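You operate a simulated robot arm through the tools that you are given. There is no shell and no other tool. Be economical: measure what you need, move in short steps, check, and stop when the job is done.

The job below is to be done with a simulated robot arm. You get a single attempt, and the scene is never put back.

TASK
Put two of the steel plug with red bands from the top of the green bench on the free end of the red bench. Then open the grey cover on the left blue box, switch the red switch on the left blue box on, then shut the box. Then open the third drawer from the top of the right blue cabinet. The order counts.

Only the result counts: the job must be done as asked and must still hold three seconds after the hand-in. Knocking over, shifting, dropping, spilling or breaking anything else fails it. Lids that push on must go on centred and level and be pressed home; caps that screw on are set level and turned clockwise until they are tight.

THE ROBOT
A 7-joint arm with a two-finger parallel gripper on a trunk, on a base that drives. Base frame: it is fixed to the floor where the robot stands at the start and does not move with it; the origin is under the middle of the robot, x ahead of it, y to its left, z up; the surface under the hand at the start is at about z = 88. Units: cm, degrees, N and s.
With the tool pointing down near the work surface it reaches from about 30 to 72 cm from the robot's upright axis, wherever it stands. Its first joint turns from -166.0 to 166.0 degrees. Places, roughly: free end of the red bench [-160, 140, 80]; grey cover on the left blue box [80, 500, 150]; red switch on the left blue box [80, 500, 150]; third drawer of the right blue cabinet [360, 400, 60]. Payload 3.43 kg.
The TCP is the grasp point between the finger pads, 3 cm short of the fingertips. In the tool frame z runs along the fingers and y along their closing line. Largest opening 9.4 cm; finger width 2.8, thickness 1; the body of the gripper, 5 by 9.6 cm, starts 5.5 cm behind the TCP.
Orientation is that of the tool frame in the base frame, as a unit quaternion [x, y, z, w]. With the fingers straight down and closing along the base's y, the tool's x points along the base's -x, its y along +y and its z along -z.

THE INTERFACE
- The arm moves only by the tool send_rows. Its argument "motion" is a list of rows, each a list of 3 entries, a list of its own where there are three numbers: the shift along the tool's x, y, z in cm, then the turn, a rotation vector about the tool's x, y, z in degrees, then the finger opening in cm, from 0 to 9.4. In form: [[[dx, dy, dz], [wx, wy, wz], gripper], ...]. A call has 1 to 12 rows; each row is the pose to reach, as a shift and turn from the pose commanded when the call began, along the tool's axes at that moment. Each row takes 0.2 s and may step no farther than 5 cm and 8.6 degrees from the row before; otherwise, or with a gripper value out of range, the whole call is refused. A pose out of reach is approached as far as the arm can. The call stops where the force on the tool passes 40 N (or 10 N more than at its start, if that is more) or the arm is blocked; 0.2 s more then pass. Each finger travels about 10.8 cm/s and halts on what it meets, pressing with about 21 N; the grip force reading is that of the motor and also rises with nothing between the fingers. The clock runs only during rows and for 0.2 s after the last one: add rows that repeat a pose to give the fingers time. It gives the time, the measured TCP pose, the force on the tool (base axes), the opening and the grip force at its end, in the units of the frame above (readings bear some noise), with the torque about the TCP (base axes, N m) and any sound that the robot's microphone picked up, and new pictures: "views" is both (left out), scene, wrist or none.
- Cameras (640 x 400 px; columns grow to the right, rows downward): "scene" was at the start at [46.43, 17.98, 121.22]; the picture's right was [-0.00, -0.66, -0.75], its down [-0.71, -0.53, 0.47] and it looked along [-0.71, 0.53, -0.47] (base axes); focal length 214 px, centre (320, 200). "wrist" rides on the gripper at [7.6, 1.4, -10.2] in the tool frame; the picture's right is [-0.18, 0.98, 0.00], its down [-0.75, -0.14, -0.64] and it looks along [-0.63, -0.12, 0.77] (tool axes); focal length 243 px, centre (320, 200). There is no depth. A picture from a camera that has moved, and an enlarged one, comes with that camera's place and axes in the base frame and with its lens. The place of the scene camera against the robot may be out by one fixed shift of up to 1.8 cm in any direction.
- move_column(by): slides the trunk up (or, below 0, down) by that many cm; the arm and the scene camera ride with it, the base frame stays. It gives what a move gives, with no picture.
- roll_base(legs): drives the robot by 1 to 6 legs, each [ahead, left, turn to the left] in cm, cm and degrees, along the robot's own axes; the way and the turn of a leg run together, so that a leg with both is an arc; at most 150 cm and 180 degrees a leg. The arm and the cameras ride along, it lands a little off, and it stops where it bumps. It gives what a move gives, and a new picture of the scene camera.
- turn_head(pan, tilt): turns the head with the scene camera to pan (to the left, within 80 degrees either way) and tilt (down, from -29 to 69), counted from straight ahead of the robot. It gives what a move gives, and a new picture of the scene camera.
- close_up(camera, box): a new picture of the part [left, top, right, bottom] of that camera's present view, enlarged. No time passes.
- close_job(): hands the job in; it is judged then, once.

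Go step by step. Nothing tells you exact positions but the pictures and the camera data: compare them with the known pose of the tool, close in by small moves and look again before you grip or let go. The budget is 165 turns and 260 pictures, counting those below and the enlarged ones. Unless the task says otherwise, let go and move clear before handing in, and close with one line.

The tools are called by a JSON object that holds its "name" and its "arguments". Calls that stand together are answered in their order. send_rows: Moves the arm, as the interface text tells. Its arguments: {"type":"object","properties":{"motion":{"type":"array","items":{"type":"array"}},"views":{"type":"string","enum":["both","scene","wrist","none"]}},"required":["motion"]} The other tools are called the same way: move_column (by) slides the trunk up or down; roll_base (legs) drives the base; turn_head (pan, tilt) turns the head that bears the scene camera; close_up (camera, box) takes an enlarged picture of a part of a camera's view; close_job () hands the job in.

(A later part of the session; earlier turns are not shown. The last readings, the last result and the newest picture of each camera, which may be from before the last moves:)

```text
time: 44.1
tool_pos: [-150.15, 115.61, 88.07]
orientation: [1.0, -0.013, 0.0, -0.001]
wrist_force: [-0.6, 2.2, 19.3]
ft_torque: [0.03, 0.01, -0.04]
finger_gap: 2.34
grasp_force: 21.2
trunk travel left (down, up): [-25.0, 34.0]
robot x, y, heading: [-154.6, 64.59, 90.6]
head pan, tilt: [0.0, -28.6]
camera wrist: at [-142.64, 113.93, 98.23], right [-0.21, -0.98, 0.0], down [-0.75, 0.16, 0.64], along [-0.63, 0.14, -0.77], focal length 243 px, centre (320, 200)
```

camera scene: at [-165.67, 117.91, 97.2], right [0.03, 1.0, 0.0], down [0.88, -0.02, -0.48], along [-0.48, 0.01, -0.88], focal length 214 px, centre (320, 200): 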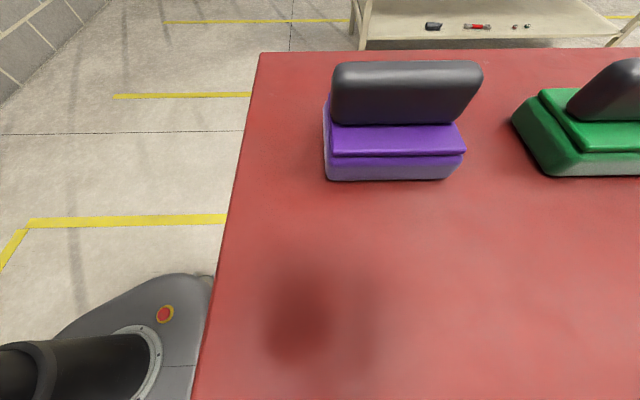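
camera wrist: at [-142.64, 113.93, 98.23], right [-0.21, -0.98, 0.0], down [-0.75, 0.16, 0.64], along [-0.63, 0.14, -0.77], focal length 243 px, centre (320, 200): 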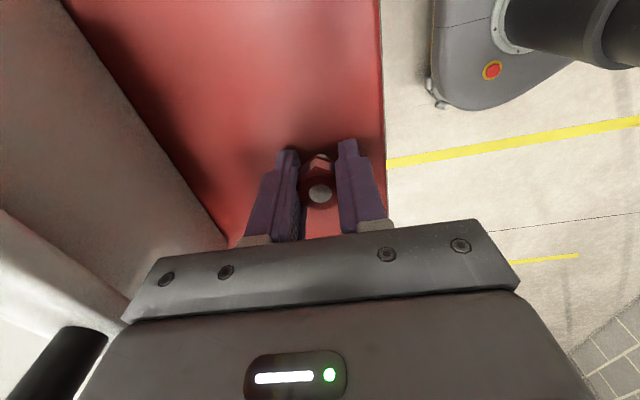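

The plug sits on the surface, with vertical force and no torque. I'll release it gently and go up.

{"name": "send_rows", "arguments": {"motion": [[[0, 0, -0.1], [0, 0, 0], 2.3], [[0, 0, -0.1], [0, 0, 0], 2.8], [[0, 0, -0.1], [0, 0, 0], 3.4], [[0, 0, -0.1], [0, 0, 0], 4.0], [[0, 0, -0.1], [0, 0, 0], 4.4]], "views": "wrist"}}

```text
time: 45.3
tool_pos: [-150.08, 115.51, 87.99]
orientation: [1.0, -0.013, 0.0, 0.0]
wrist_force: [-0.8, -0.5, 0.3]
ft_torque: [-0.01, 0.0, 0.03]
finger_gap: 4.37
grasp_force: 0.0
trunk travel left (down, up): [-25.0, 34.0]
robot x, y, heading: [-154.6, 64.74, 90.4]
head pan, tilt: [0.0, -28.6]
camera wrist: at [-142.57, 113.99, 98.26], right [-0.21, -0.98, 0.0], down [-0.75, 0.16, 0.64], along [-0.63, 0.13, -0.77], focal length 243 px, centre (320, 200)
```

wrist: 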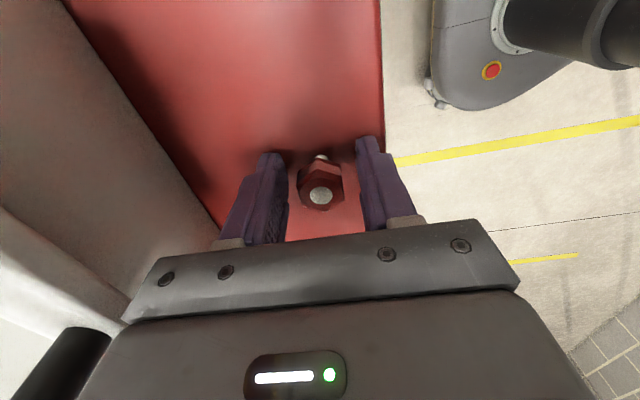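

It stands. I'll go straight up and view it.

{"name": "send_rows", "arguments": {"motion": [[[0, 0, -2], [0, 0, 0], 4.6], [[0, 0, -6], [0, 0, 0], 4.8], [[0, 0, -11], [0, 0, 0], 5], [[0, 0, -16], [0, 0, 0], 6], [[0, 0, -20], [0, 0, 0], 7], [[0, 0, -24], [0, 0, 8], 9.4], [[0, 0, -26], [0, 0, 16], 9.4]], "views": "wrist"}}

{"name": "turn_head", "arguments": {"pan": 0, "tilt": 25}}

```text
time: 46.9
tool_pos: [-150.02, 115.49, 114.0]
orientation: [0.988, -0.152, 0.0, 0.001]
wrist_force: [0.7, -0.9, -0.5]
ft_torque: [0.03, 0.0, -0.01]
finger_gap: 9.4
grasp_force: 0.1
trunk travel left (down, up): [-25.0, 34.0]
robot x, y, heading: [-154.77, 65.2, 90.7]
head pan, tilt: [0.0, -28.6]
camera wrist: at [-143.26, 111.89, 124.34], right [-0.47, -0.88, 0.0], down [-0.68, 0.36, 0.64], along [-0.57, 0.3, -0.77], focal length 243 px, centre (320, 200)
```

wrist: 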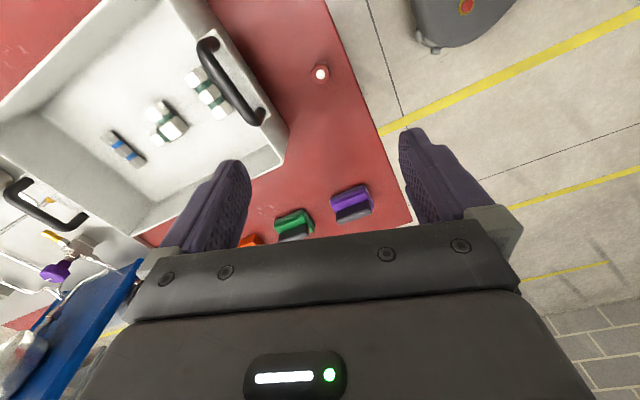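

```text
time: 48.1
tool_pos: [-150.05, 115.62, 113.93]
orientation: [0.989, -0.15, 0.001, 0.0]
wrist_force: [-0.1, 0.4, 0.4]
ft_torque: [0.0, -0.02, 0.0]
finger_gap: 9.39
grasp_force: 0.1
trunk travel left (down, up): [-25.0, 34.0]
robot x, y, heading: [-154.46, 64.93, 90.6]
head pan, tilt: [0.0, 25.0]
camera scene: at [-157.29, 118.57, 118.53], right [0.3, 0.95, 0.0], down [0.87, -0.27, 0.42], along [0.4, -0.13, -0.91], focal length 214 px, centre (320, 200)
```

scene: 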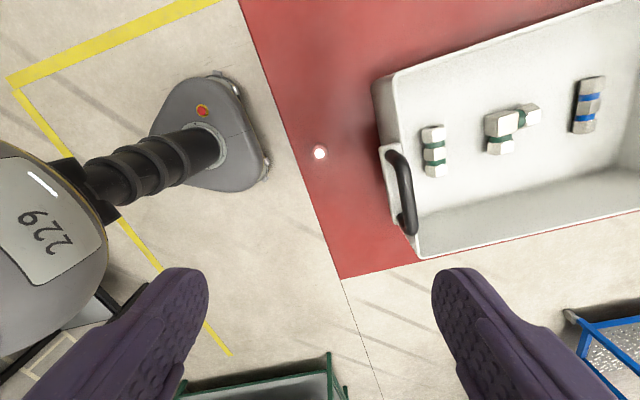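

The plug stands well on the red bench. I'll rotate the hand back and drive to the green bench for A.

{"name": "send_rows", "arguments": {"motion": [[[0, 0, 0], [0, 0, 8.2], 9.4], [[0, 0, 0], [0, 0, 16.4], 9.4], [[0, 0, 0], [0, 0, 24.6], 9.4], [[0, 0, 0], [0, 0, 32.8], 9.4], [[0, 0, 0], [0, 0, 41], 9.4], [[0, 0, 0], [0, 0, 49.2], 9.4], [[0, 0, 0], [0, 0, 57.4], 9.4], [[0, 0, 0], [0, 0, 65.6], 9.4], [[0, 0, 0], [0, 0, 72], 9.4]], "views": "none"}}

{"name": "roll_base", "arguments": {"legs": [[-66, 0, 0], [0, -105, 0], [0, 0, -90.5], [50, 22, 0]]}}

```text
time: 50.1
tool_pos: [-150.24, 115.56, 114.02]
orientation: [0.71, -0.704, 0.0, 0.0]
wrist_force: [-0.6, -0.3, 0.0]
ft_torque: [-0.02, -0.04, -0.02]
finger_gap: 9.4
grasp_force: 0.2
trunk travel left (down, up): [-25.0, 34.0]
robot x, y, heading: [-154.7, 65.14, 90.6]
head pan, tilt: [0.0, 25.0]
```

```text
time: 65.3
tool_pos: [50.78, 20.14, 114.04]
orientation: [-0.007, 1.0, 0.0, 0.0]
wrist_force: [0.4, 1.1, 0.2]
ft_torque: [0.02, -0.02, -0.01]
finger_gap: 9.4
grasp_force: 0.1
trunk travel left (down, up): [-25.0, 34.0]
robot x, y, heading: [0.4, 24.2, 0.9]
head pan, tilt: [0.0, 25.0]
camera scene: at [57.24, 20.98, 118.54], right [0.02, -1.0, 0.0], down [-0.91, -0.01, 0.42], along [-0.42, -0.01, -0.91], focal length 214 px, centre (320, 200)
```

scene: 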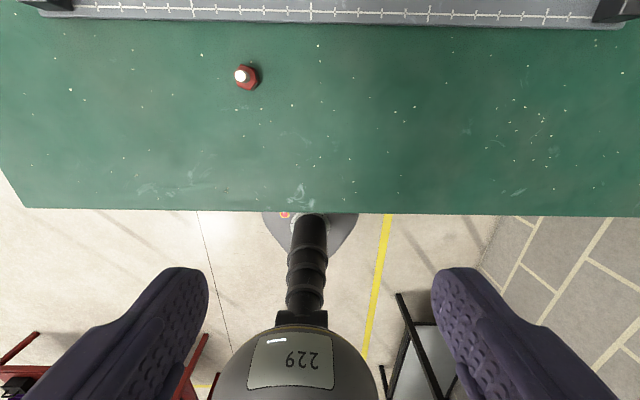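

A is at about (59.6, 29). I'll move above it.

{"name": "send_rows", "arguments": {"motion": [[[-3, 3, 2], [0, 0, 0], 9.4], [[-6, 6, 4], [0, 0, 0], 9.4], [[-8.7, 8.7, 7], [0, 0, 0], 9.4], [[-8.7, 8.7, 11], [0, 0, 0], 9.4], [[-8.7, 8.7, 11], [0, 0, 0], 9.4]], "views": "both"}}

{"name": "close_up", "arguments": {"camera": "wrist", "box": [240, 60, 400, 160]}}

```text
time: 66.5
tool_pos: [59.46, 28.77, 102.91]
orientation: [-0.008, 1.0, 0.0, 0.0]
wrist_force: [0.4, 0.5, -0.3]
ft_torque: [-0.01, -0.02, 0.01]
finger_gap: 9.39
grasp_force: 0.1
trunk travel left (down, up): [-25.0, 34.0]
robot x, y, heading: [0.4, 23.96, 1.0]
head pan, tilt: [0.0, 25.0]
camera scene: at [65.81, 29.79, 107.5], right [0.02, -1.0, 0.0], down [-0.91, -0.01, 0.42], along [-0.42, -0.01, -0.91], focal length 214 px, centre (320, 200)
camera wrist: at [51.77, 30.08, 113.23], right [0.17, 0.99, 0.0], down [0.76, -0.13, 0.64], along [0.63, -0.11, -0.77], focal length 243 px, centre (320, 200)
```

scene: 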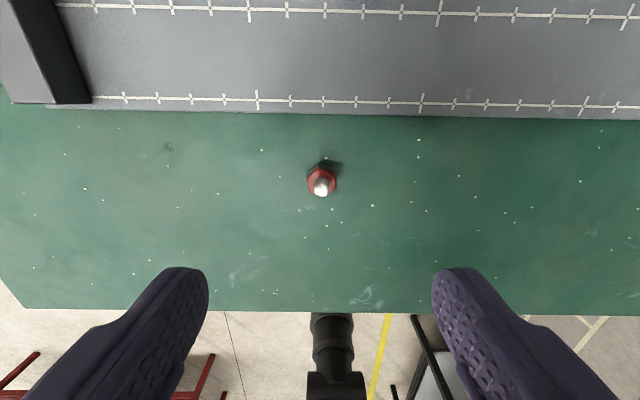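
wrist: 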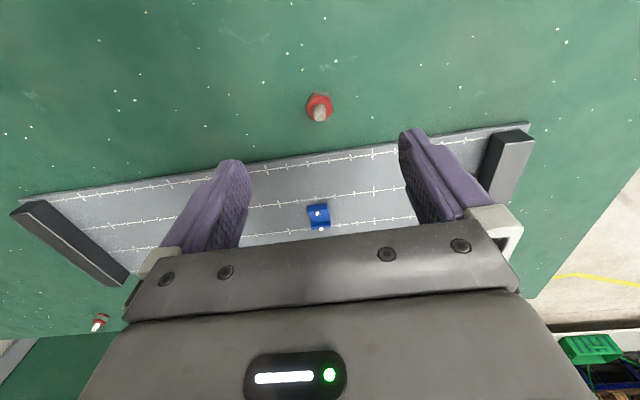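

```text
4.00 times, centred on (320, 110) of wrist
camera zoom: at [51.77, 30.08, 113.23], right [0.17, 0.99, 0.0], down [0.76, -0.13, 0.64], along [0.63, -0.11, -0.77], focal length 970 px, centre (320, 560)
```

zoom: 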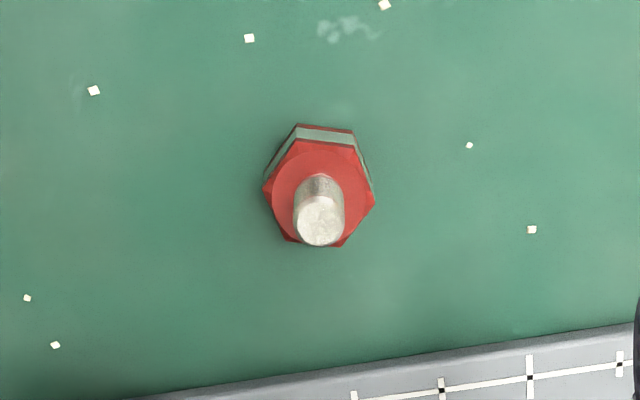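

Aligned. I'll turn -11° and go down so the fingertips are just above the bench, around the hex.

{"name": "send_rows", "arguments": {"motion": [[[0, 0, 4], [0, 0, -5], 9.4], [[0, 0, 7.5], [0, 0, -11], 9.4], [[0, 0, 10], [0, 0, -11], 9.4], [[0, 0, 11.5], [0, 0, -11], 9.4], [[0, 0, 11.5], [0, 0, -11], 9.4]], "views": "wrist"}}

{"name": "close_up", "arguments": {"camera": "wrist", "box": [220, 100, 420, 225]}}

```text
time: 67.7
tool_pos: [59.44, 28.85, 91.52]
orientation: [-0.104, 0.995, 0.0, 0.0]
wrist_force: [-0.3, 0.1, 0.3]
ft_torque: [-0.01, -0.02, -0.01]
finger_gap: 9.4
grasp_force: 0.1
trunk travel left (down, up): [-25.0, 34.0]
robot x, y, heading: [0.2, 24.33, 0.9]
head pan, tilt: [0.0, 25.0]
camera wrist: at [51.66, 28.64, 101.79], right [-0.02, 1.0, 0.0], down [0.77, 0.02, 0.64], along [0.64, 0.01, -0.77], focal length 243 px, centre (320, 200)
```

wrist: 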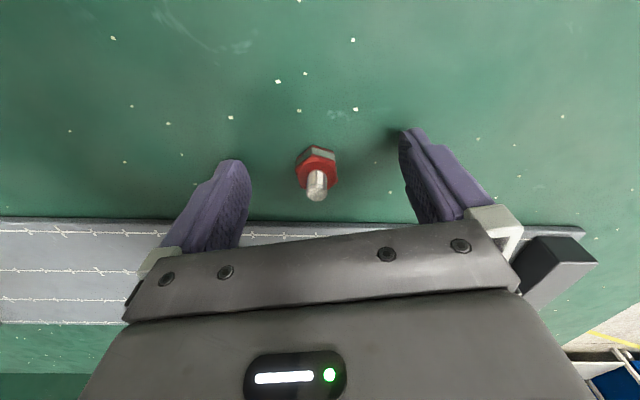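

```text
3.20 times, centred on (320, 162) of wrist
camera zoom: at [51.66, 28.64, 101.79], right [-0.02, 1.0, 0.0], down [0.77, 0.02, 0.64], along [0.64, 0.01, -0.77], focal length 776 px, centre (320, 320)
```

zoom: 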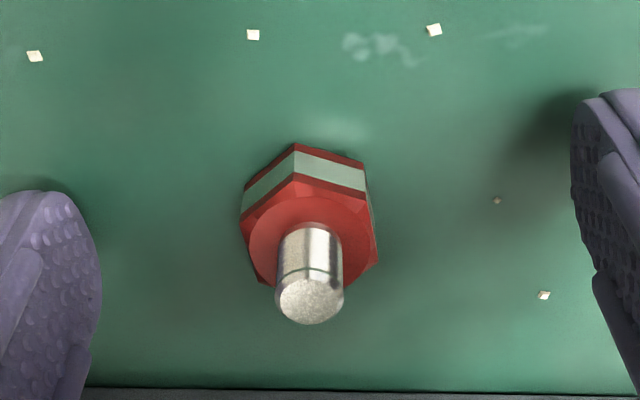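

{"name": "send_rows", "arguments": {"motion": [[[0, -0.12, 0.1], [0, 0, 0], 6], [[0, -0.12, 0.1], [0, 0, 0], 3], [[0, -0.12, 0.1], [0, 0, 0], 2.4], [[0, -0.12, 0.1], [0, 0, 0], 1.5], [[0, -0.12, 0.1], [0, 0, 0], 0.5], [[0, -0.12, 0.1], [0, 0, 0], 0.5]], "views": "wrist"}}

```text
time: 69.1
tool_pos: [59.32, 28.68, 91.43]
orientation: [-0.103, 0.995, 0.0, 0.0]
wrist_force: [-0.4, 0.0, -0.3]
ft_torque: [0.01, 0.01, -0.03]
finger_gap: 2.31
grasp_force: 20.9
trunk travel left (down, up): [-25.0, 34.0]
robot x, y, heading: [0.08, 24.0, 0.9]
head pan, tilt: [0.0, 25.0]
camera wrist: at [51.67, 28.51, 101.7], right [-0.02, 1.0, 0.0], down [0.77, 0.02, 0.64], along [0.64, 0.01, -0.77], focal length 243 px, centre (320, 200)
```

wrist: 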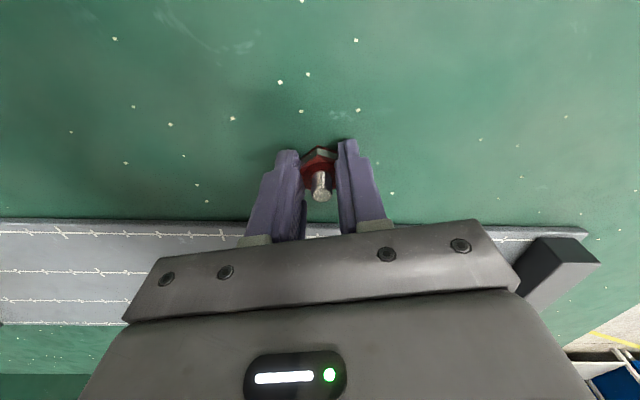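

{"name": "send_rows", "arguments": {"motion": [[[0, 0, -4], [0, 0, 0], 0.5], [[0, 0, -8], [0, 0, 0], 0.5], [[0, 0, -12], [0, 0, 0], 0.5], [[0, 0, -16], [0, 0, 0], 0.5], [[4, 0, -18], [0, 0, 5], 0.5], [[8, 0, -20], [0, 0, 10], 0.5], [[12, 0, -22], [0, 0, 10], 0.5]], "views": "wrist"}}

{"name": "roll_base", "arguments": {"legs": [[-45, 0, 0], [0, 0, 89.5], [0, 104, 0], [41, 0, 0]]}}

```text
time: 70.7
tool_pos: [47.57, 26.08, 113.49]
orientation: [-0.017, 1.0, 0.001, 0.0]
wrist_force: [0.2, 0.0, 0.6]
ft_torque: [-0.02, -0.01, 0.03]
finger_gap: 2.29
grasp_force: 20.8
trunk travel left (down, up): [-25.0, 34.0]
robot x, y, heading: [0.57, 24.0, 1.0]
head pan, tilt: [0.0, 25.0]
camera wrist: at [39.79, 27.29, 123.71], right [0.15, 0.99, 0.0], down [0.76, -0.12, 0.64], along [0.64, -0.1, -0.77], focal length 243 px, centre (320, 200)
```

wrist: 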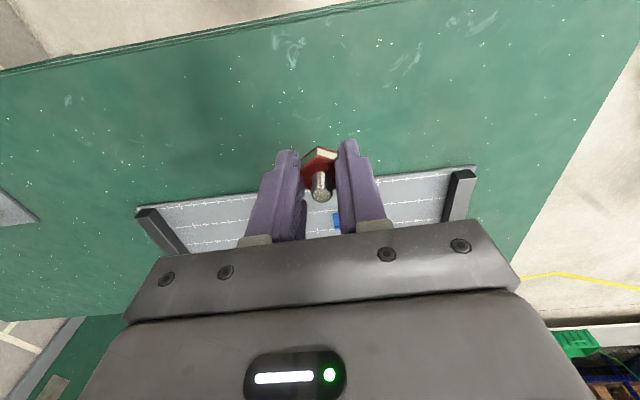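

```text
time: 84.3
tool_pos: [-150.02, 112.66, 113.48]
orientation: [0.714, -0.701, -0.001, 0.001]
wrist_force: [0.3, 0.1, -1.0]
ft_torque: [0.01, 0.0, 0.02]
finger_gap: 2.33
grasp_force: 21.0
trunk travel left (down, up): [-25.0, 34.0]
robot x, y, heading: [-148.99, 65.59, 90.2]
head pan, tilt: [0.0, 25.0]
camera scene: at [-150.83, 120.47, 117.87], right [1.0, 0.02, 0.0], down [0.02, -0.91, 0.42], along [0.01, -0.42, -0.91], focal length 214 px, centre (320, 200)
```

scene: 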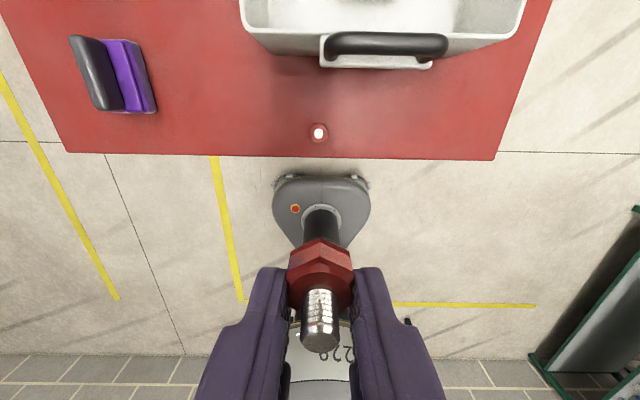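

I'm back at the red bench and plug 1 is standing. I'll rotate the hand as before and move to (-138, 115.6).

{"name": "send_rows", "arguments": {"motion": [[[0, -1, 0], [0, 0, -8], 0.5], [[-0.3, -2, 0], [0, 0, -16], 0.5], [[-0.6, -3, 0], [0, 0, -24], 0.5], [[-0.9, -4, 0], [0, 0, -32], 0.5], [[-1.2, -5.2, 0], [0, 0, -40], 0.5], [[-1.5, -6.4, 0], [0, 0, -48], 0.5], [[-1.8, -7.6, 0], [0, 0, -56], 0.5], [[-2.1, -8.8, 0], [0, 0, -64], 0.5], [[-2.4, -10, 0], [0, 0, -72], 0.5], [[-2.7, -11, 0], [0, 0, -80], 0.5], [[-3, -12, 0], [0, 0, -88], 0.5], [[-3, -12, 0], [0, 0, -88], 0.5]], "views": "both"}}

```text
time: 86.9
tool_pos: [-138.19, 115.78, 113.41]
orientation: [1.0, -0.008, 0.0, 0.001]
wrist_force: [0.1, -0.5, -0.1]
ft_torque: [-0.01, 0.01, 0.01]
finger_gap: 2.33
grasp_force: 20.7
trunk travel left (down, up): [-25.0, 34.0]
robot x, y, heading: [-148.77, 65.55, 89.8]
head pan, tilt: [0.0, 25.0]
camera scene: at [-145.72, 116.8, 117.93], right [0.01, 1.0, 0.0], down [0.91, -0.01, 0.42], along [0.42, -0.01, -0.91], focal length 214 px, centre (320, 200)
camera wrist: at [-130.6, 114.25, 123.67], right [-0.2, -0.98, 0.0], down [-0.75, 0.15, 0.64], along [-0.63, 0.13, -0.77], focal length 243 px, centre (320, 200)
```

scene: 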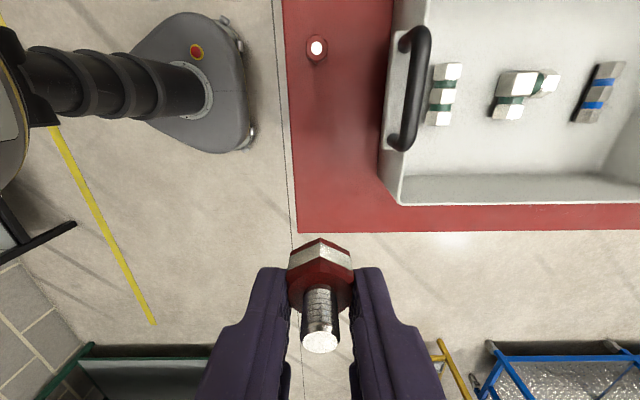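
wrist: 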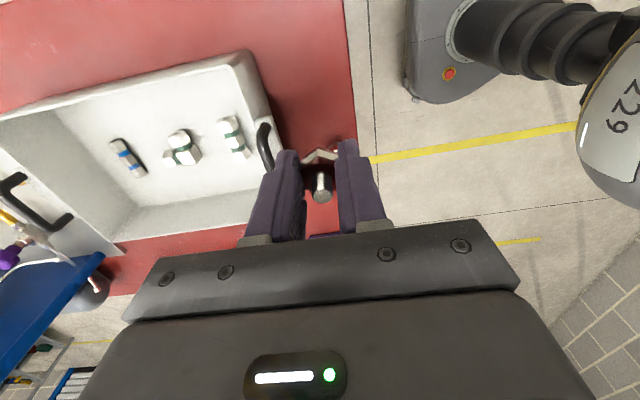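

{"name": "send_rows", "arguments": {"motion": [[[0, 0, 5], [0, 0, 0], 0.5], [[0, 0, 10], [0, 0, 0], 0.5], [[0, 0, 15], [0, 0, 0], 0.5], [[0, 0, 20], [0, 0, 0], 0.5], [[0, 0, 23], [0, 0, 0], 0.5], [[0, 0, 23.8], [0, 0, 0], 0.5], [[0, 0, 23.8], [0, 0, 0], 0.5]], "views": "wrist"}}

{"name": "send_rows", "arguments": {"motion": [[[0, 0, 0.3], [0, 0, 0], 0.5], [[0, 0, 0.6], [0, 0, 0], 0.5], [[0, 0, 0.6], [0, 0, 0], 0.5]], "views": "none"}}

```text
time: 88.5
tool_pos: [-138.19, 115.75, 89.67]
orientation: [1.0, -0.009, 0.0, 0.0]
wrist_force: [-0.2, -0.3, -0.5]
ft_torque: [0.0, 0.0, -0.02]
finger_gap: 2.33
grasp_force: 20.6
trunk travel left (down, up): [-25.0, 34.0]
robot x, y, heading: [-148.52, 64.95, 90.0]
head pan, tilt: [0.0, 25.0]
camera wrist: at [-130.63, 114.17, 99.82], right [-0.2, -0.98, 0.0], down [-0.75, 0.15, 0.64], along [-0.63, 0.13, -0.77], focal length 243 px, centre (320, 200)
```

wrist: 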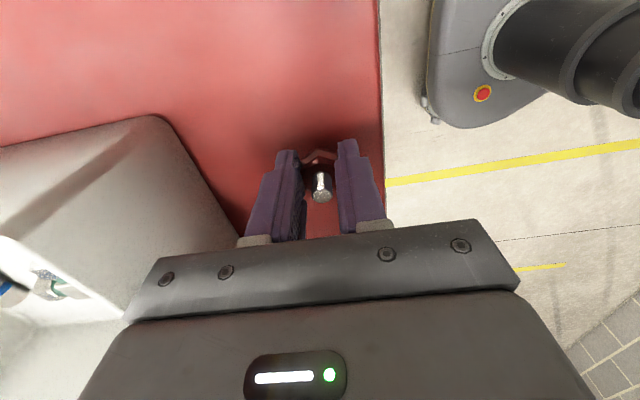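

```text
time: 89.3
tool_pos: [-138.15, 115.65, 89.01]
orientation: [1.0, -0.007, 0.0, 0.0]
wrist_force: [-0.1, 0.0, -0.6]
ft_torque: [0.04, -0.02, -0.02]
finger_gap: 2.32
grasp_force: 21.0
trunk travel left (down, up): [-25.0, 34.0]
robot x, y, heading: [-148.63, 65.19, 90.2]
head pan, tilt: [0.0, 25.0]
```

{"name": "send_rows", "arguments": {"motion": [[[0, 0, 0.2], [0, 0, 0], 0.5], [[0, 0, 0.35], [0, 0, 0], 0.5], [[0, 0, 0.35], [0, 0, 0], 0.5]], "views": "none"}}

{"name": "send_rows", "arguments": {"motion": [[[0, 0, 0.2], [0, 0, 0], 0.5], [[0, 0, 0.3], [0, 0, 0], 0.5], [[0, 0, 0.3], [0, 0, 0], 0.5]], "views": "wrist"}}

```text
time: 90.1
tool_pos: [-138.16, 115.74, 88.67]
orientation: [1.0, -0.009, 0.0, 0.0]
wrist_force: [-0.1, -0.1, -1.1]
ft_torque: [0.01, 0.01, 0.0]
finger_gap: 2.31
grasp_force: 21.3
trunk travel left (down, up): [-25.0, 34.0]
robot x, y, heading: [-148.81, 65.41, 90.3]
head pan, tilt: [0.0, 25.0]
```

```text
time: 90.9
tool_pos: [-138.2, 115.75, 88.34]
orientation: [1.0, -0.008, 0.0, -0.001]
wrist_force: [-0.9, 0.5, 16.4]
ft_torque: [-0.01, 0.15, 0.02]
finger_gap: 2.35
grasp_force: 21.1
trunk travel left (down, up): [-25.0, 34.0]
robot x, y, heading: [-148.57, 65.11, 90.0]
head pan, tilt: [0.0, 25.0]
camera wrist: at [-130.61, 114.16, 98.68], right [-0.2, -0.98, 0.0], down [-0.75, 0.15, 0.64], along [-0.63, 0.13, -0.77], focal length 243 px, centre (320, 200)
```

wrist: 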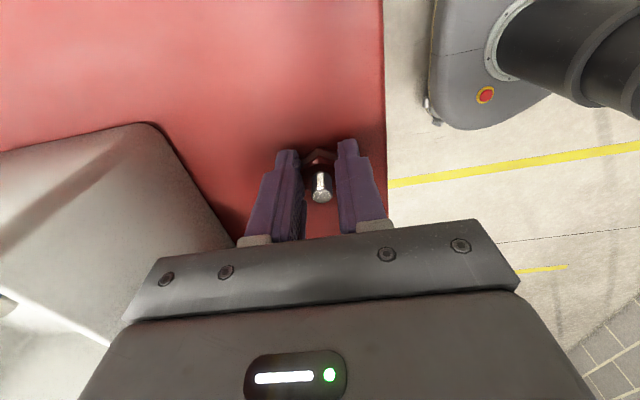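

The plug touches down, so I'll release it and rise.

{"name": "send_rows", "arguments": {"motion": [[[0, 0, -0.1], [0, 0, 0], 2.3], [[0, 0, -0.1], [0, 0, 0], 2.8], [[0, 0, -0.1], [0, 0, 0], 3.4], [[0, 0, -0.1], [0, 0, 0], 4.4], [[0, 0, -0.1], [0, 0, 0], 4.4], [[0, 0, -2], [0, 0, 0], 4.4], [[0, 0, -6], [0, 0, 0], 4.6], [[0, 0, -11], [0, 0, 0], 6], [[0, 0, -16], [0, 0, 0], 9.4], [[0, 0, -21], [0, 0, 0], 9.4], [[0, 0, -26], [0, 0, 8], 9.4]], "views": "both"}}

```text
time: 93.3
tool_pos: [-138.36, 115.57, 114.32]
orientation: [0.997, -0.078, 0.0, 0.0]
wrist_force: [-0.4, -0.4, -0.1]
ft_torque: [-0.03, -0.01, 0.01]
finger_gap: 9.42
grasp_force: 0.1
trunk travel left (down, up): [-25.0, 34.0]
robot x, y, heading: [-148.72, 65.05, 90.3]
head pan, tilt: [0.0, 25.0]
camera scene: at [-145.71, 117.59, 118.86], right [0.16, 0.99, 0.0], down [0.9, -0.14, 0.42], along [0.42, -0.07, -0.91], focal length 214 px, centre (320, 200)
camera wrist: at [-130.97, 113.01, 124.6], right [-0.33, -0.94, 0.0], down [-0.72, 0.26, 0.64], along [-0.61, 0.21, -0.77], focal length 243 px, centre (320, 200)
```

scene: 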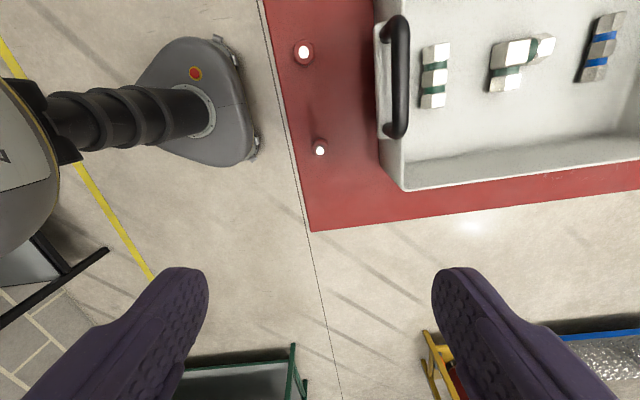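
wrist: 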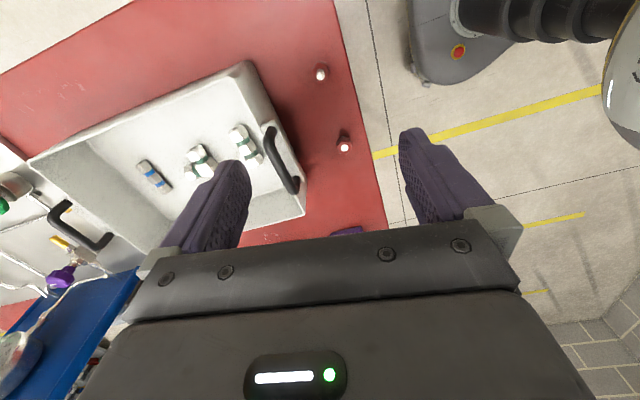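

Both plugs stand on the red bench. I'll back off, turn the hand back, then pitch it horizontal to survey ahead.

{"name": "send_rows", "arguments": {"motion": [[[0, 0, 0], [0, 0, 8.2], 9.4], [[0, 0, 0], [0, 0, 16.4], 9.4], [[0, 0, 0], [0, 0, 24.6], 9.4], [[0, 0, 0], [0, 0, 32.8], 9.4], [[0, 0, 0], [0, 0, 41], 9.4], [[0, 0, 0], [0, 0, 49.2], 9.4], [[0, 0, 0], [0, 0, 57.4], 9.4], [[0, 0, 0], [0, 0, 65.6], 9.4], [[0, 0, 0], [0, 0, 73.8], 9.4], [[0, 0, 0], [0, 0, 80], 9.4]], "views": "none"}}

{"name": "roll_base", "arguments": {"legs": [[-55, 0, 0], [0, -70, -20]]}}

{"name": "send_rows", "arguments": {"motion": [[[0, 0, 0], [0, -8, 0], 9.4], [[0, 0, 0], [0, -16, 0], 9.4], [[0, 0, 0], [0, -24, 0], 9.4], [[0, 0, 0], [0, -32, 0], 9.4], [[0, 0, 0], [0, -40, 0], 9.4], [[0, 0, 0], [0, -48, 0], 9.4], [[0, 0, 0], [0, -56, 0], 9.4], [[0, 0, 0], [0, -64, 0], 9.4], [[0, 0, 0], [0, -72, 0], 9.4], [[0, 0, 0], [0, -80, 0], 9.4], [[0, 0, 0], [0, -88, 0], 9.4]], "views": "scene"}}

```text
time: 95.5
tool_pos: [-138.23, 115.79, 114.36]
orientation: [0.713, -0.702, 0.0, 0.0]
wrist_force: [-0.3, -0.6, -0.9]
ft_torque: [-0.02, 0.01, -0.01]
finger_gap: 9.39
grasp_force: 0.2
trunk travel left (down, up): [-25.0, 34.0]
robot x, y, heading: [-148.86, 64.89, 90.0]
head pan, tilt: [0.0, 25.0]
```

```text
time: 102.1
tool_pos: [-53.72, 42.21, 114.39]
orientation: [-0.583, 0.812, 0.0, -0.001]
wrist_force: [-0.4, -0.5, -1.2]
ft_torque: [-0.01, 0.03, -0.03]
finger_gap: 9.42
grasp_force: 0.0
trunk travel left (down, up): [-25.0, 34.0]
robot x, y, heading: [-80.8, -1.88, 70.3]
head pan, tilt: [0.0, 25.0]
camera scene: at [-51.95, 49.63, 118.84], right [0.95, -0.32, 0.0], down [-0.29, -0.86, 0.42], along [-0.14, -0.4, -0.91], focal length 214 px, centre (320, 200)
```

scene: 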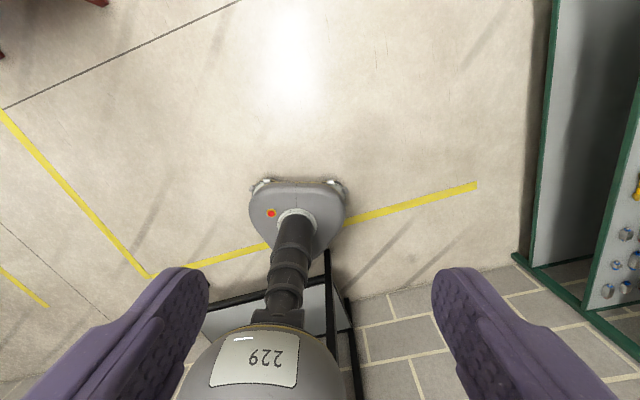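

```text
time: 104.5
tool_pos: [-53.51, 42.21, 114.35]
orientation: [-0.419, 0.584, 0.405, 0.565]
wrist_force: [0.7, 0.5, 0.3]
ft_torque: [0.01, -0.02, 0.01]
finger_gap: 9.39
grasp_force: 0.1
trunk travel left (down, up): [-25.0, 34.0]
robot x, y, heading: [-80.48, -2.3, 70.3]
head pan, tilt: [0.0, 25.0]
camera scene: at [-55.35, 39.7, 122.17], right [0.95, -0.32, 0.0], down [-0.15, -0.43, -0.89], along [0.29, 0.84, -0.45], focal length 214 px, centre (320, 200)
```

scene: 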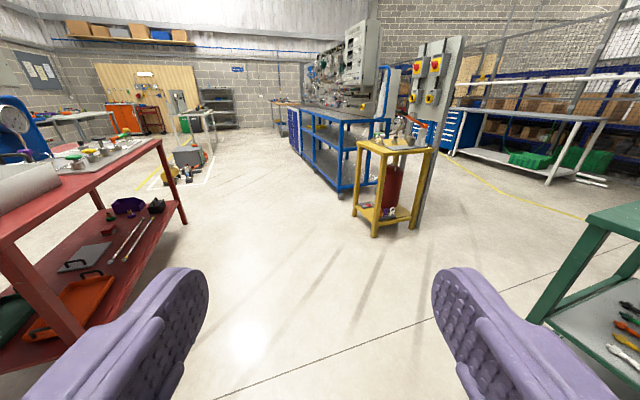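

{"name": "close_up", "arguments": {"camera": "scene", "box": [240, 10, 400, 110]}}

{"name": "close_up", "arguments": {"camera": "scene", "box": [370, 30, 530, 190]}}

```text
4.00 times, centred on (320, 60) of scene
camera zoom: at [-55.35, 39.7, 122.17], right [0.95, -0.32, 0.0], down [-0.15, -0.43, -0.89], along [0.29, 0.84, -0.45], focal length 858 px, centre (320, 760)
```

zoom: 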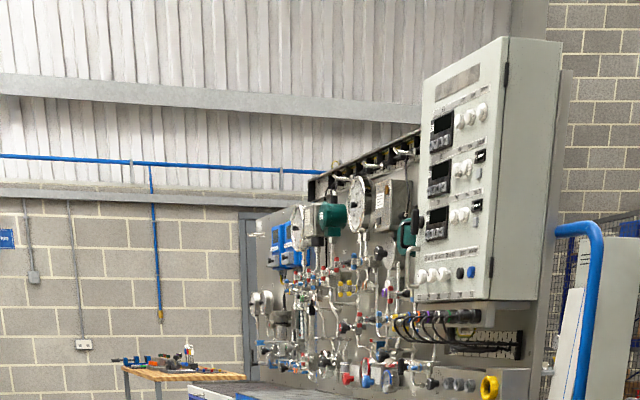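

```text
2.50 times, centred on (450, 110) of scene
camera zoom: at [-55.35, 39.7, 122.17], right [0.95, -0.32, 0.0], down [-0.15, -0.43, -0.89], along [0.29, 0.84, -0.45], focal length 536 px, centre (-5, 425)
```

zoom: 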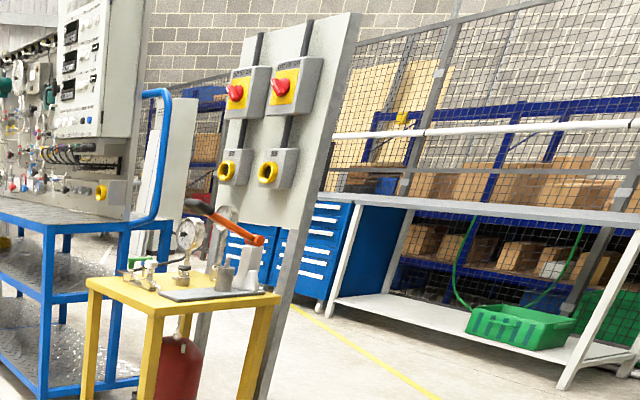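

The blue boxes hang on the panel behind the blue bench, and its left edge is at x≈45. I'll turn to face +x and drive along +y in the clear lane.

{"name": "roll_base", "arguments": {"legs": [[0, 0, -70.3], [0, 150, 0], [0, 150, 0], [0, 150, 0], [0, 40, 0]]}}

{"name": "turn_head", "arguments": {"pan": 0, "tilt": 0}}

```text
time: 131.2
tool_pos: [-33.91, 478.34, 114.45]
orientation: [-0.012, 0.719, 0.012, 0.695]
wrist_force: [0.4, -0.8, 0.2]
ft_torque: [-0.03, 0.0, -0.01]
finger_gap: 9.41
grasp_force: 0.0
trunk travel left (down, up): [-25.0, 34.0]
robot x, y, heading: [-84.72, 488.06, 1.0]
head pan, tilt: [0.0, 25.0]
camera scene: at [-38.03, 479.09, 122.18], right [0.03, -1.0, 0.0], down [-0.45, -0.02, -0.89], along [0.89, 0.03, -0.45], focal length 214 px, centre (320, 200)
```

scene: 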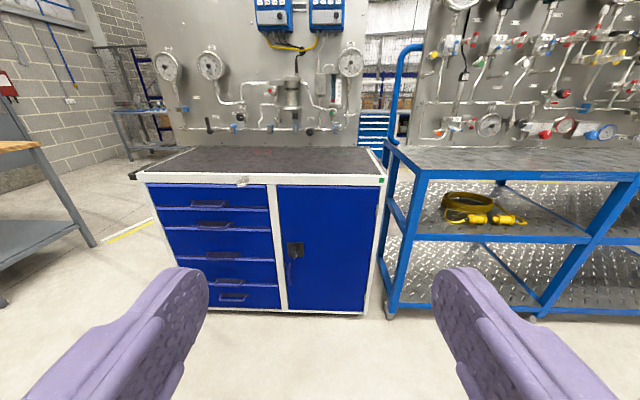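

```text
time: 132.0
tool_pos: [-33.91, 478.26, 114.41]
orientation: [-0.012, 0.719, 0.012, 0.695]
wrist_force: [0.0, 0.2, -0.5]
ft_torque: [0.0, 0.02, -0.02]
finger_gap: 9.37
grasp_force: 0.0
trunk travel left (down, up): [-25.0, 34.0]
robot x, y, heading: [-84.36, 488.26, 0.7]
head pan, tilt: [0.0, 0.0]
camera scene: at [-38.1, 479.05, 126.21], right [0.03, -1.0, 0.0], down [-0.04, 0.0, -1.0], along [1.0, 0.03, -0.04], focal length 214 px, centre (320, 200)
```

scene: 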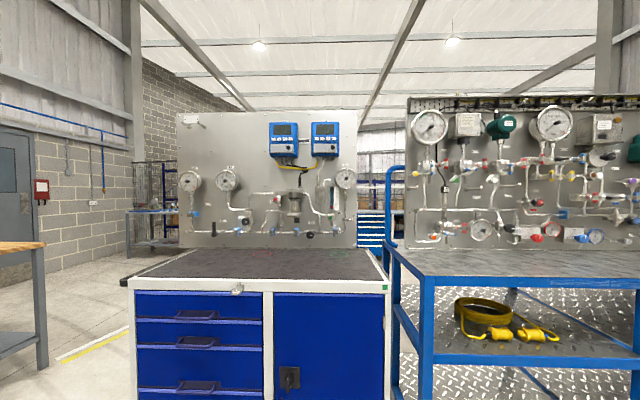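

{"name": "close_up", "arguments": {"camera": "scene", "box": [255, 110, 355, 172]}}

{"name": "close_up", "arguments": {"camera": "scene", "box": [170, 100, 410, 250]}}

```text
6.40 times, centred on (305, 141) of scene
camera zoom: at [-38.1, 479.05, 126.21], right [0.03, -1.0, 0.0], down [-0.04, 0.0, -1.0], along [1.0, 0.03, -0.04], focal length 1373 px, centre (416, 578)
```

zoom: 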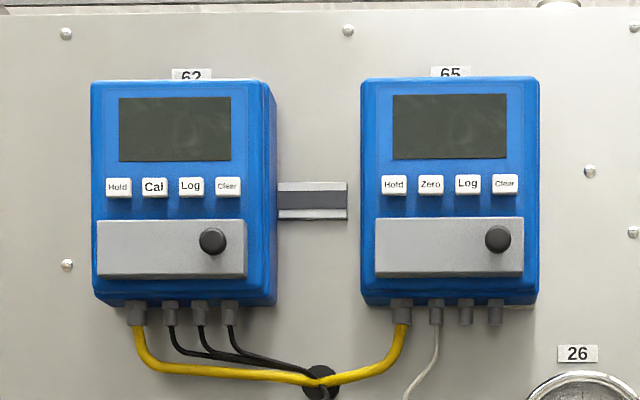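

```text
2.67 times, centred on (290, 175) of scene
camera zoom: at [-38.1, 479.05, 126.21], right [0.03, -1.0, 0.0], down [-0.04, 0.0, -1.0], along [1.0, 0.03, -0.04], focal length 572 px, centre (400, 267)
```

zoom: 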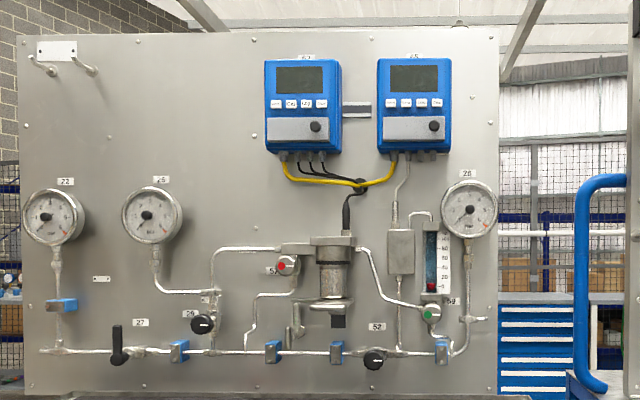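

Each box has a grey cover with a dark knob on its right side, so the hinge is likely on the left. I'll drive closer and raise the trunk.

{"name": "roll_base", "arguments": {"legs": [[78, 12, -0.7]]}}

{"name": "move_column", "arguments": {"by": 30}}

{"name": "turn_head", "arguments": {"pan": 0, "tilt": 0}}

```text
time: 136.2
tool_pos: [42.8, 490.45, 114.36]
orientation: [-0.008, 0.719, 0.008, 0.695]
wrist_force: [0.0, -0.7, -0.2]
ft_torque: [0.0, 0.01, -0.01]
finger_gap: 9.4
grasp_force: 0.1
trunk travel left (down, up): [-25.0, 34.0]
robot x, y, heading: [-7.65, 500.58, 0.4]
head pan, tilt: [0.0, 0.0]
camera scene: at [38.74, 491.24, 126.2], right [0.02, -1.0, 0.0], down [-0.04, 0.0, -1.0], along [1.0, 0.02, -0.04], focal length 214 px, centre (320, 200)
```

scene: 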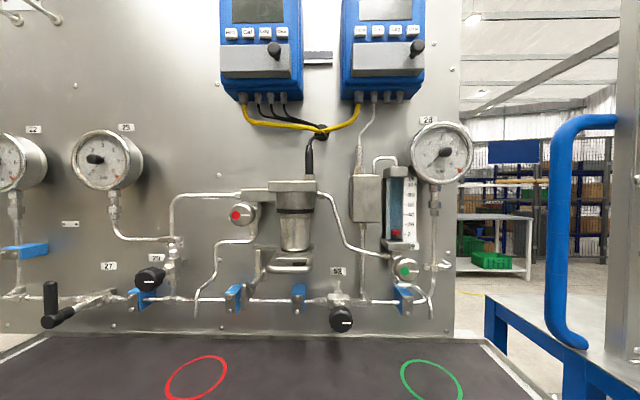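

```text
time: 139.2
tool_pos: [42.92, 490.52, 144.43]
orientation: [-0.009, 0.719, 0.009, 0.695]
wrist_force: [0.0, -0.2, 0.0]
ft_torque: [0.0, -0.03, 0.0]
finger_gap: 9.41
grasp_force: 0.1
trunk travel left (down, up): [-55.0, 4.0]
robot x, y, heading: [-7.85, 500.78, 0.0]
head pan, tilt: [0.0, 0.0]
```

```text
time: 139.8
tool_pos: [42.98, 490.45, 144.35]
orientation: [-0.008, 0.72, 0.007, 0.694]
wrist_force: [0.3, 0.3, 0.3]
ft_torque: [-0.01, -0.02, 0.03]
finger_gap: 9.37
grasp_force: 0.0
trunk travel left (down, up): [-55.0, 4.0]
robot x, y, heading: [-7.54, 500.58, 0.4]
head pan, tilt: [0.0, 0.0]
camera scene: at [38.72, 491.24, 156.21], right [0.02, -1.0, 0.0], down [-0.04, 0.0, -1.0], along [1.0, 0.02, -0.04], focal length 214 px, centre (320, 200)
```

scene: 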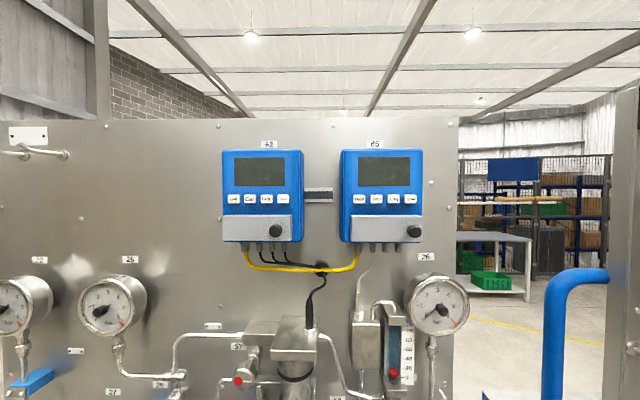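

{"name": "close_up", "arguments": {"camera": "scene", "box": [212, 200, 308, 260]}}

{"name": "close_up", "arguments": {"camera": "wrist", "box": [0, 0, 640, 400]}}

```text
6.67 times, centred on (260, 230) of scene
camera zoom: at [38.72, 491.24, 156.21], right [0.02, -1.0, 0.0], down [-0.04, 0.0, -1.0], along [1.0, 0.02, -0.04], focal length 1430 px, centre (720, 0)
```

zoom: 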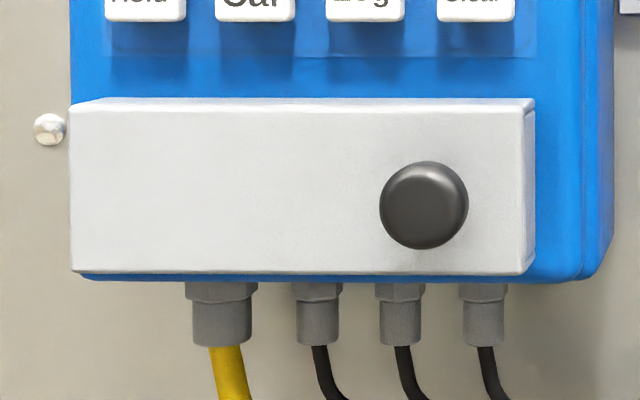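

```text
1.00 times, centred on (320, 200) of wrist (not enlarged: the box is as wide or as high as the picture)
camera zoom: at [32.35, 491.61, 137.1], right [-0.02, 0.98, 0.18], down [-0.61, -0.15, 0.78], along [0.79, -0.1, 0.6], focal length 243 px, centre (320, 200)
```

zoom: 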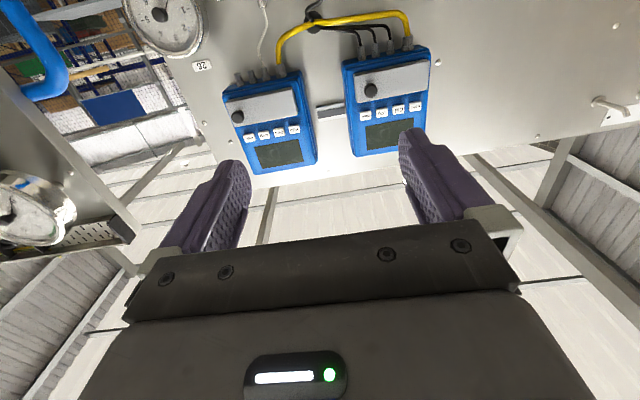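

The knob is at about (74, 499, 149.6). I'll level the hand, align with the knob and approach part of the way.

{"name": "send_rows", "arguments": {"motion": [[[-1.5, 2.2, 4], [0, -2, 0], 9.4], [[-3, 4.4, 8], [0, -2, 0], 9.4], [[-4.5, 6.6, 12], [0, -2, 0], 9.4], [[-5.2, 8.3, 15], [0, -2, 0], 9.4], [[-5.2, 8.3, 15], [0, -2, 0], 9.4]], "views": "both"}}

```text
time: 141.0
tool_pos: [57.94, 498.99, 149.02]
orientation: [-0.008, 0.707, 0.008, 0.707]
wrist_force: [-0.2, 0.5, -0.1]
ft_torque: [0.02, -0.01, 0.0]
finger_gap: 9.4
grasp_force: 0.1
trunk travel left (down, up): [-55.0, 4.0]
robot x, y, heading: [-7.9, 500.5, 0.1]
head pan, tilt: [0.0, 0.0]
camera scene: at [53.29, 499.78, 160.74], right [0.02, -1.0, 0.0], down [0.0, 0.0, -1.0], along [1.0, 0.02, 0.0], focal length 214 px, centre (320, 200)
camera wrist: at [47.57, 500.17, 141.39], right [-0.02, 0.98, 0.18], down [-0.64, -0.16, 0.75], along [0.77, -0.1, 0.63], focal length 243 px, centre (320, 200)
```

scene: 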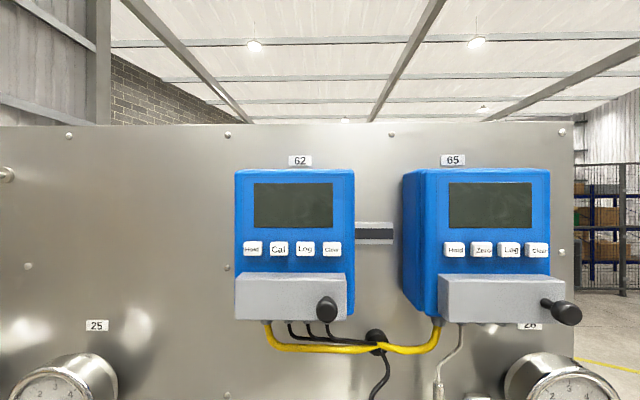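
wrist: 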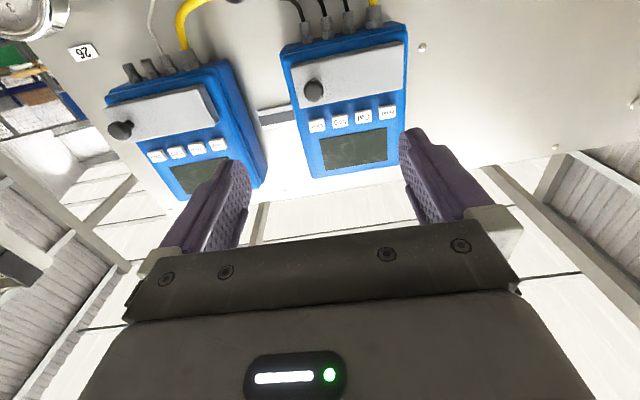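

{"name": "send_rows", "arguments": {"motion": [[[-0.2, -0.4, 4], [0, 0, 0], 9.4], [[-0.3, -0.7, 7], [0, 0, 0], 7], [[-0.3, -0.7, 9.5], [0, 0, 0], 5.5], [[-0.3, -0.7, 9.5], [0, 0, 0], 5.5]], "views": "both"}}

{"name": "close_up", "arguments": {"camera": "wrist", "box": [220, 80, 420, 205]}}

```text
time: 142.0
tool_pos: [67.4, 498.58, 149.23]
orientation: [-0.007, 0.707, 0.006, 0.707]
wrist_force: [-0.2, -0.8, 0.7]
ft_torque: [0.01, -0.01, -0.02]
finger_gap: 5.52
grasp_force: 0.0
trunk travel left (down, up): [-55.0, 4.0]
robot x, y, heading: [-7.94, 500.6, 0.2]
head pan, tilt: [0.0, 0.0]
camera scene: at [62.79, 499.32, 161.06], right [0.02, -1.0, 0.0], down [0.0, 0.0, -1.0], along [1.0, 0.02, 0.0], focal length 214 px, centre (320, 200)
camera wrist: at [57.07, 499.71, 141.71], right [-0.02, 0.98, 0.18], down [-0.64, -0.16, 0.75], along [0.77, -0.1, 0.63], focal length 243 px, centre (320, 200)
```

scene: 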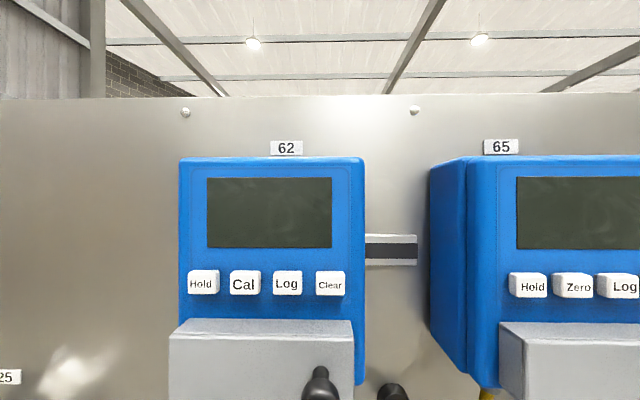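
wrist: 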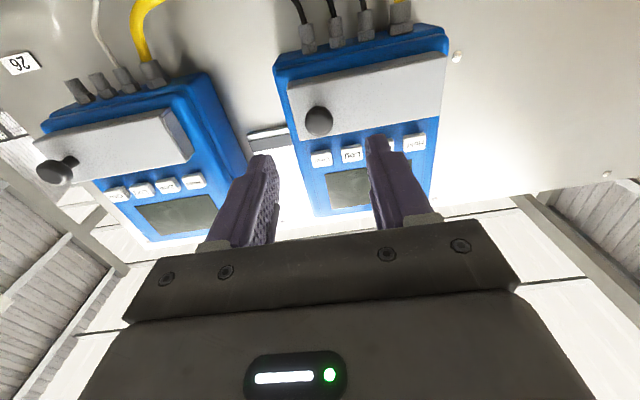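

```text
3.20 times, centred on (320, 142) of wrist
camera zoom: at [57.07, 499.71, 141.71], right [-0.02, 0.98, 0.18], down [-0.64, -0.16, 0.75], along [0.77, -0.1, 0.63], focal length 776 px, centre (320, 384)
```

zoom: 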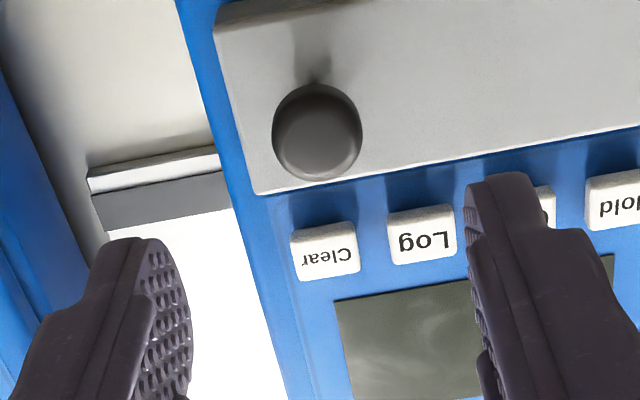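

The knob tip is at (76.3, 498.6, 149.25), right on the tool axis. I'll advance so the fingertips pass it by about 1.6 cm, then grip.

{"name": "send_rows", "arguments": {"motion": [[[0, 0, 4], [0, 0, 0], 5.5], [[0, 0, 7], [0, 0, 0], 5.5], [[0, 0, 7.5], [0, 0, 0], 5.5], [[0, 0, 7.5], [0, 0, 0], 4], [[0, 0, 7.5], [0, 0, 0], 2.8], [[0, 0, 7.5], [0, 0, 0], 1.5], [[0, 0, 7.5], [0, 0, 0], 0.5], [[0, 0, 7.5], [0, 0, 0], 0.5]], "views": "wrist"}}

```text
time: 143.8
tool_pos: [74.36, 498.19, 149.47]
orientation: [-0.006, 0.706, 0.008, 0.708]
wrist_force: [-27.7, -13.1, -9.0]
ft_torque: [0.23, 0.84, 0.11]
finger_gap: 3.43
grasp_force: 20.8
trunk travel left (down, up): [-55.0, 4.0]
robot x, y, heading: [-7.94, 500.98, 0.2]
head pan, tilt: [0.0, 0.0]
camera wrist: at [64.15, 499.39, 141.87], right [-0.02, 0.98, 0.19], down [-0.64, -0.15, 0.75], along [0.77, -0.11, 0.63], focal length 243 px, centre (320, 200)
```

wrist: 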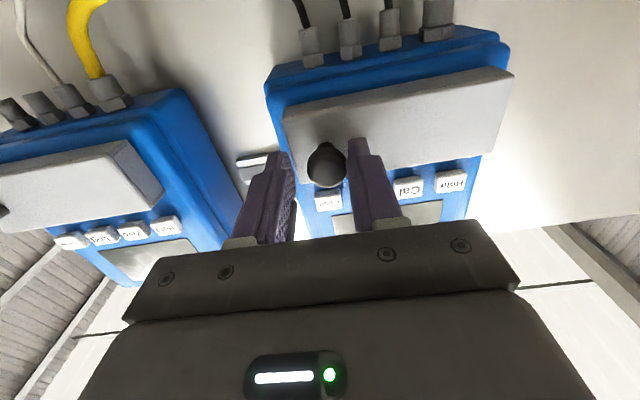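

The fingertips reached the cover face (27 N push). I'll open, retreat 1 cm and grip again.

{"name": "send_rows", "arguments": {"motion": [[[0, 0, 0], [0, 0, 0], 4.5], [[0, 0, -0.6], [0, 0, 0], 4.5], [[0, 0, -1.4], [0, 0, 0], 4.5], [[0, 0, -1.4], [0, 0, 0], 4.5]], "views": "wrist"}}

{"name": "close_up", "arguments": {"camera": "wrist", "box": [220, 80, 420, 205]}}

```text
time: 144.8
tool_pos: [73.56, 498.94, 149.31]
orientation: [-0.009, 0.707, 0.009, 0.707]
wrist_force: [-0.1, 0.3, -1.5]
ft_torque: [0.0, 0.02, -0.01]
finger_gap: 4.5
grasp_force: 0.1
trunk travel left (down, up): [-55.0, 4.0]
robot x, y, heading: [-7.64, 500.87, 0.4]
head pan, tilt: [0.0, 0.0]
camera wrist: at [63.28, 500.02, 141.62], right [-0.02, 0.98, 0.18], down [-0.64, -0.16, 0.75], along [0.77, -0.1, 0.63], focal length 243 px, centre (320, 200)
```

wrist: 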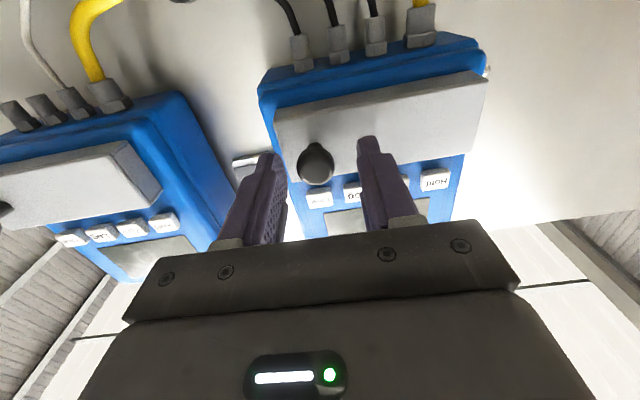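

```text
3.20 times, centred on (320, 142) of wrist
camera zoom: at [63.28, 500.02, 141.62], right [-0.02, 0.98, 0.18], down [-0.64, -0.16, 0.75], along [0.77, -0.1, 0.63], focal length 776 px, centre (320, 384)
```

zoom: 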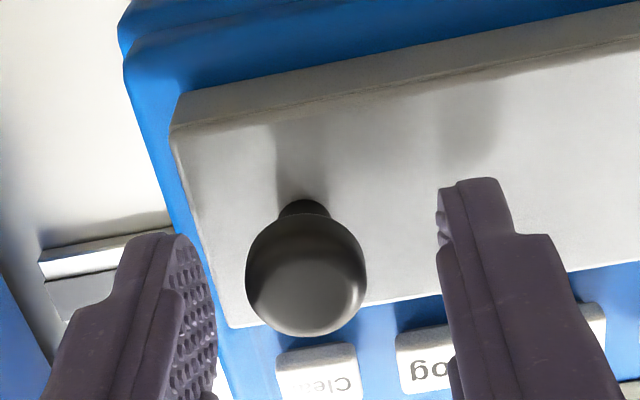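

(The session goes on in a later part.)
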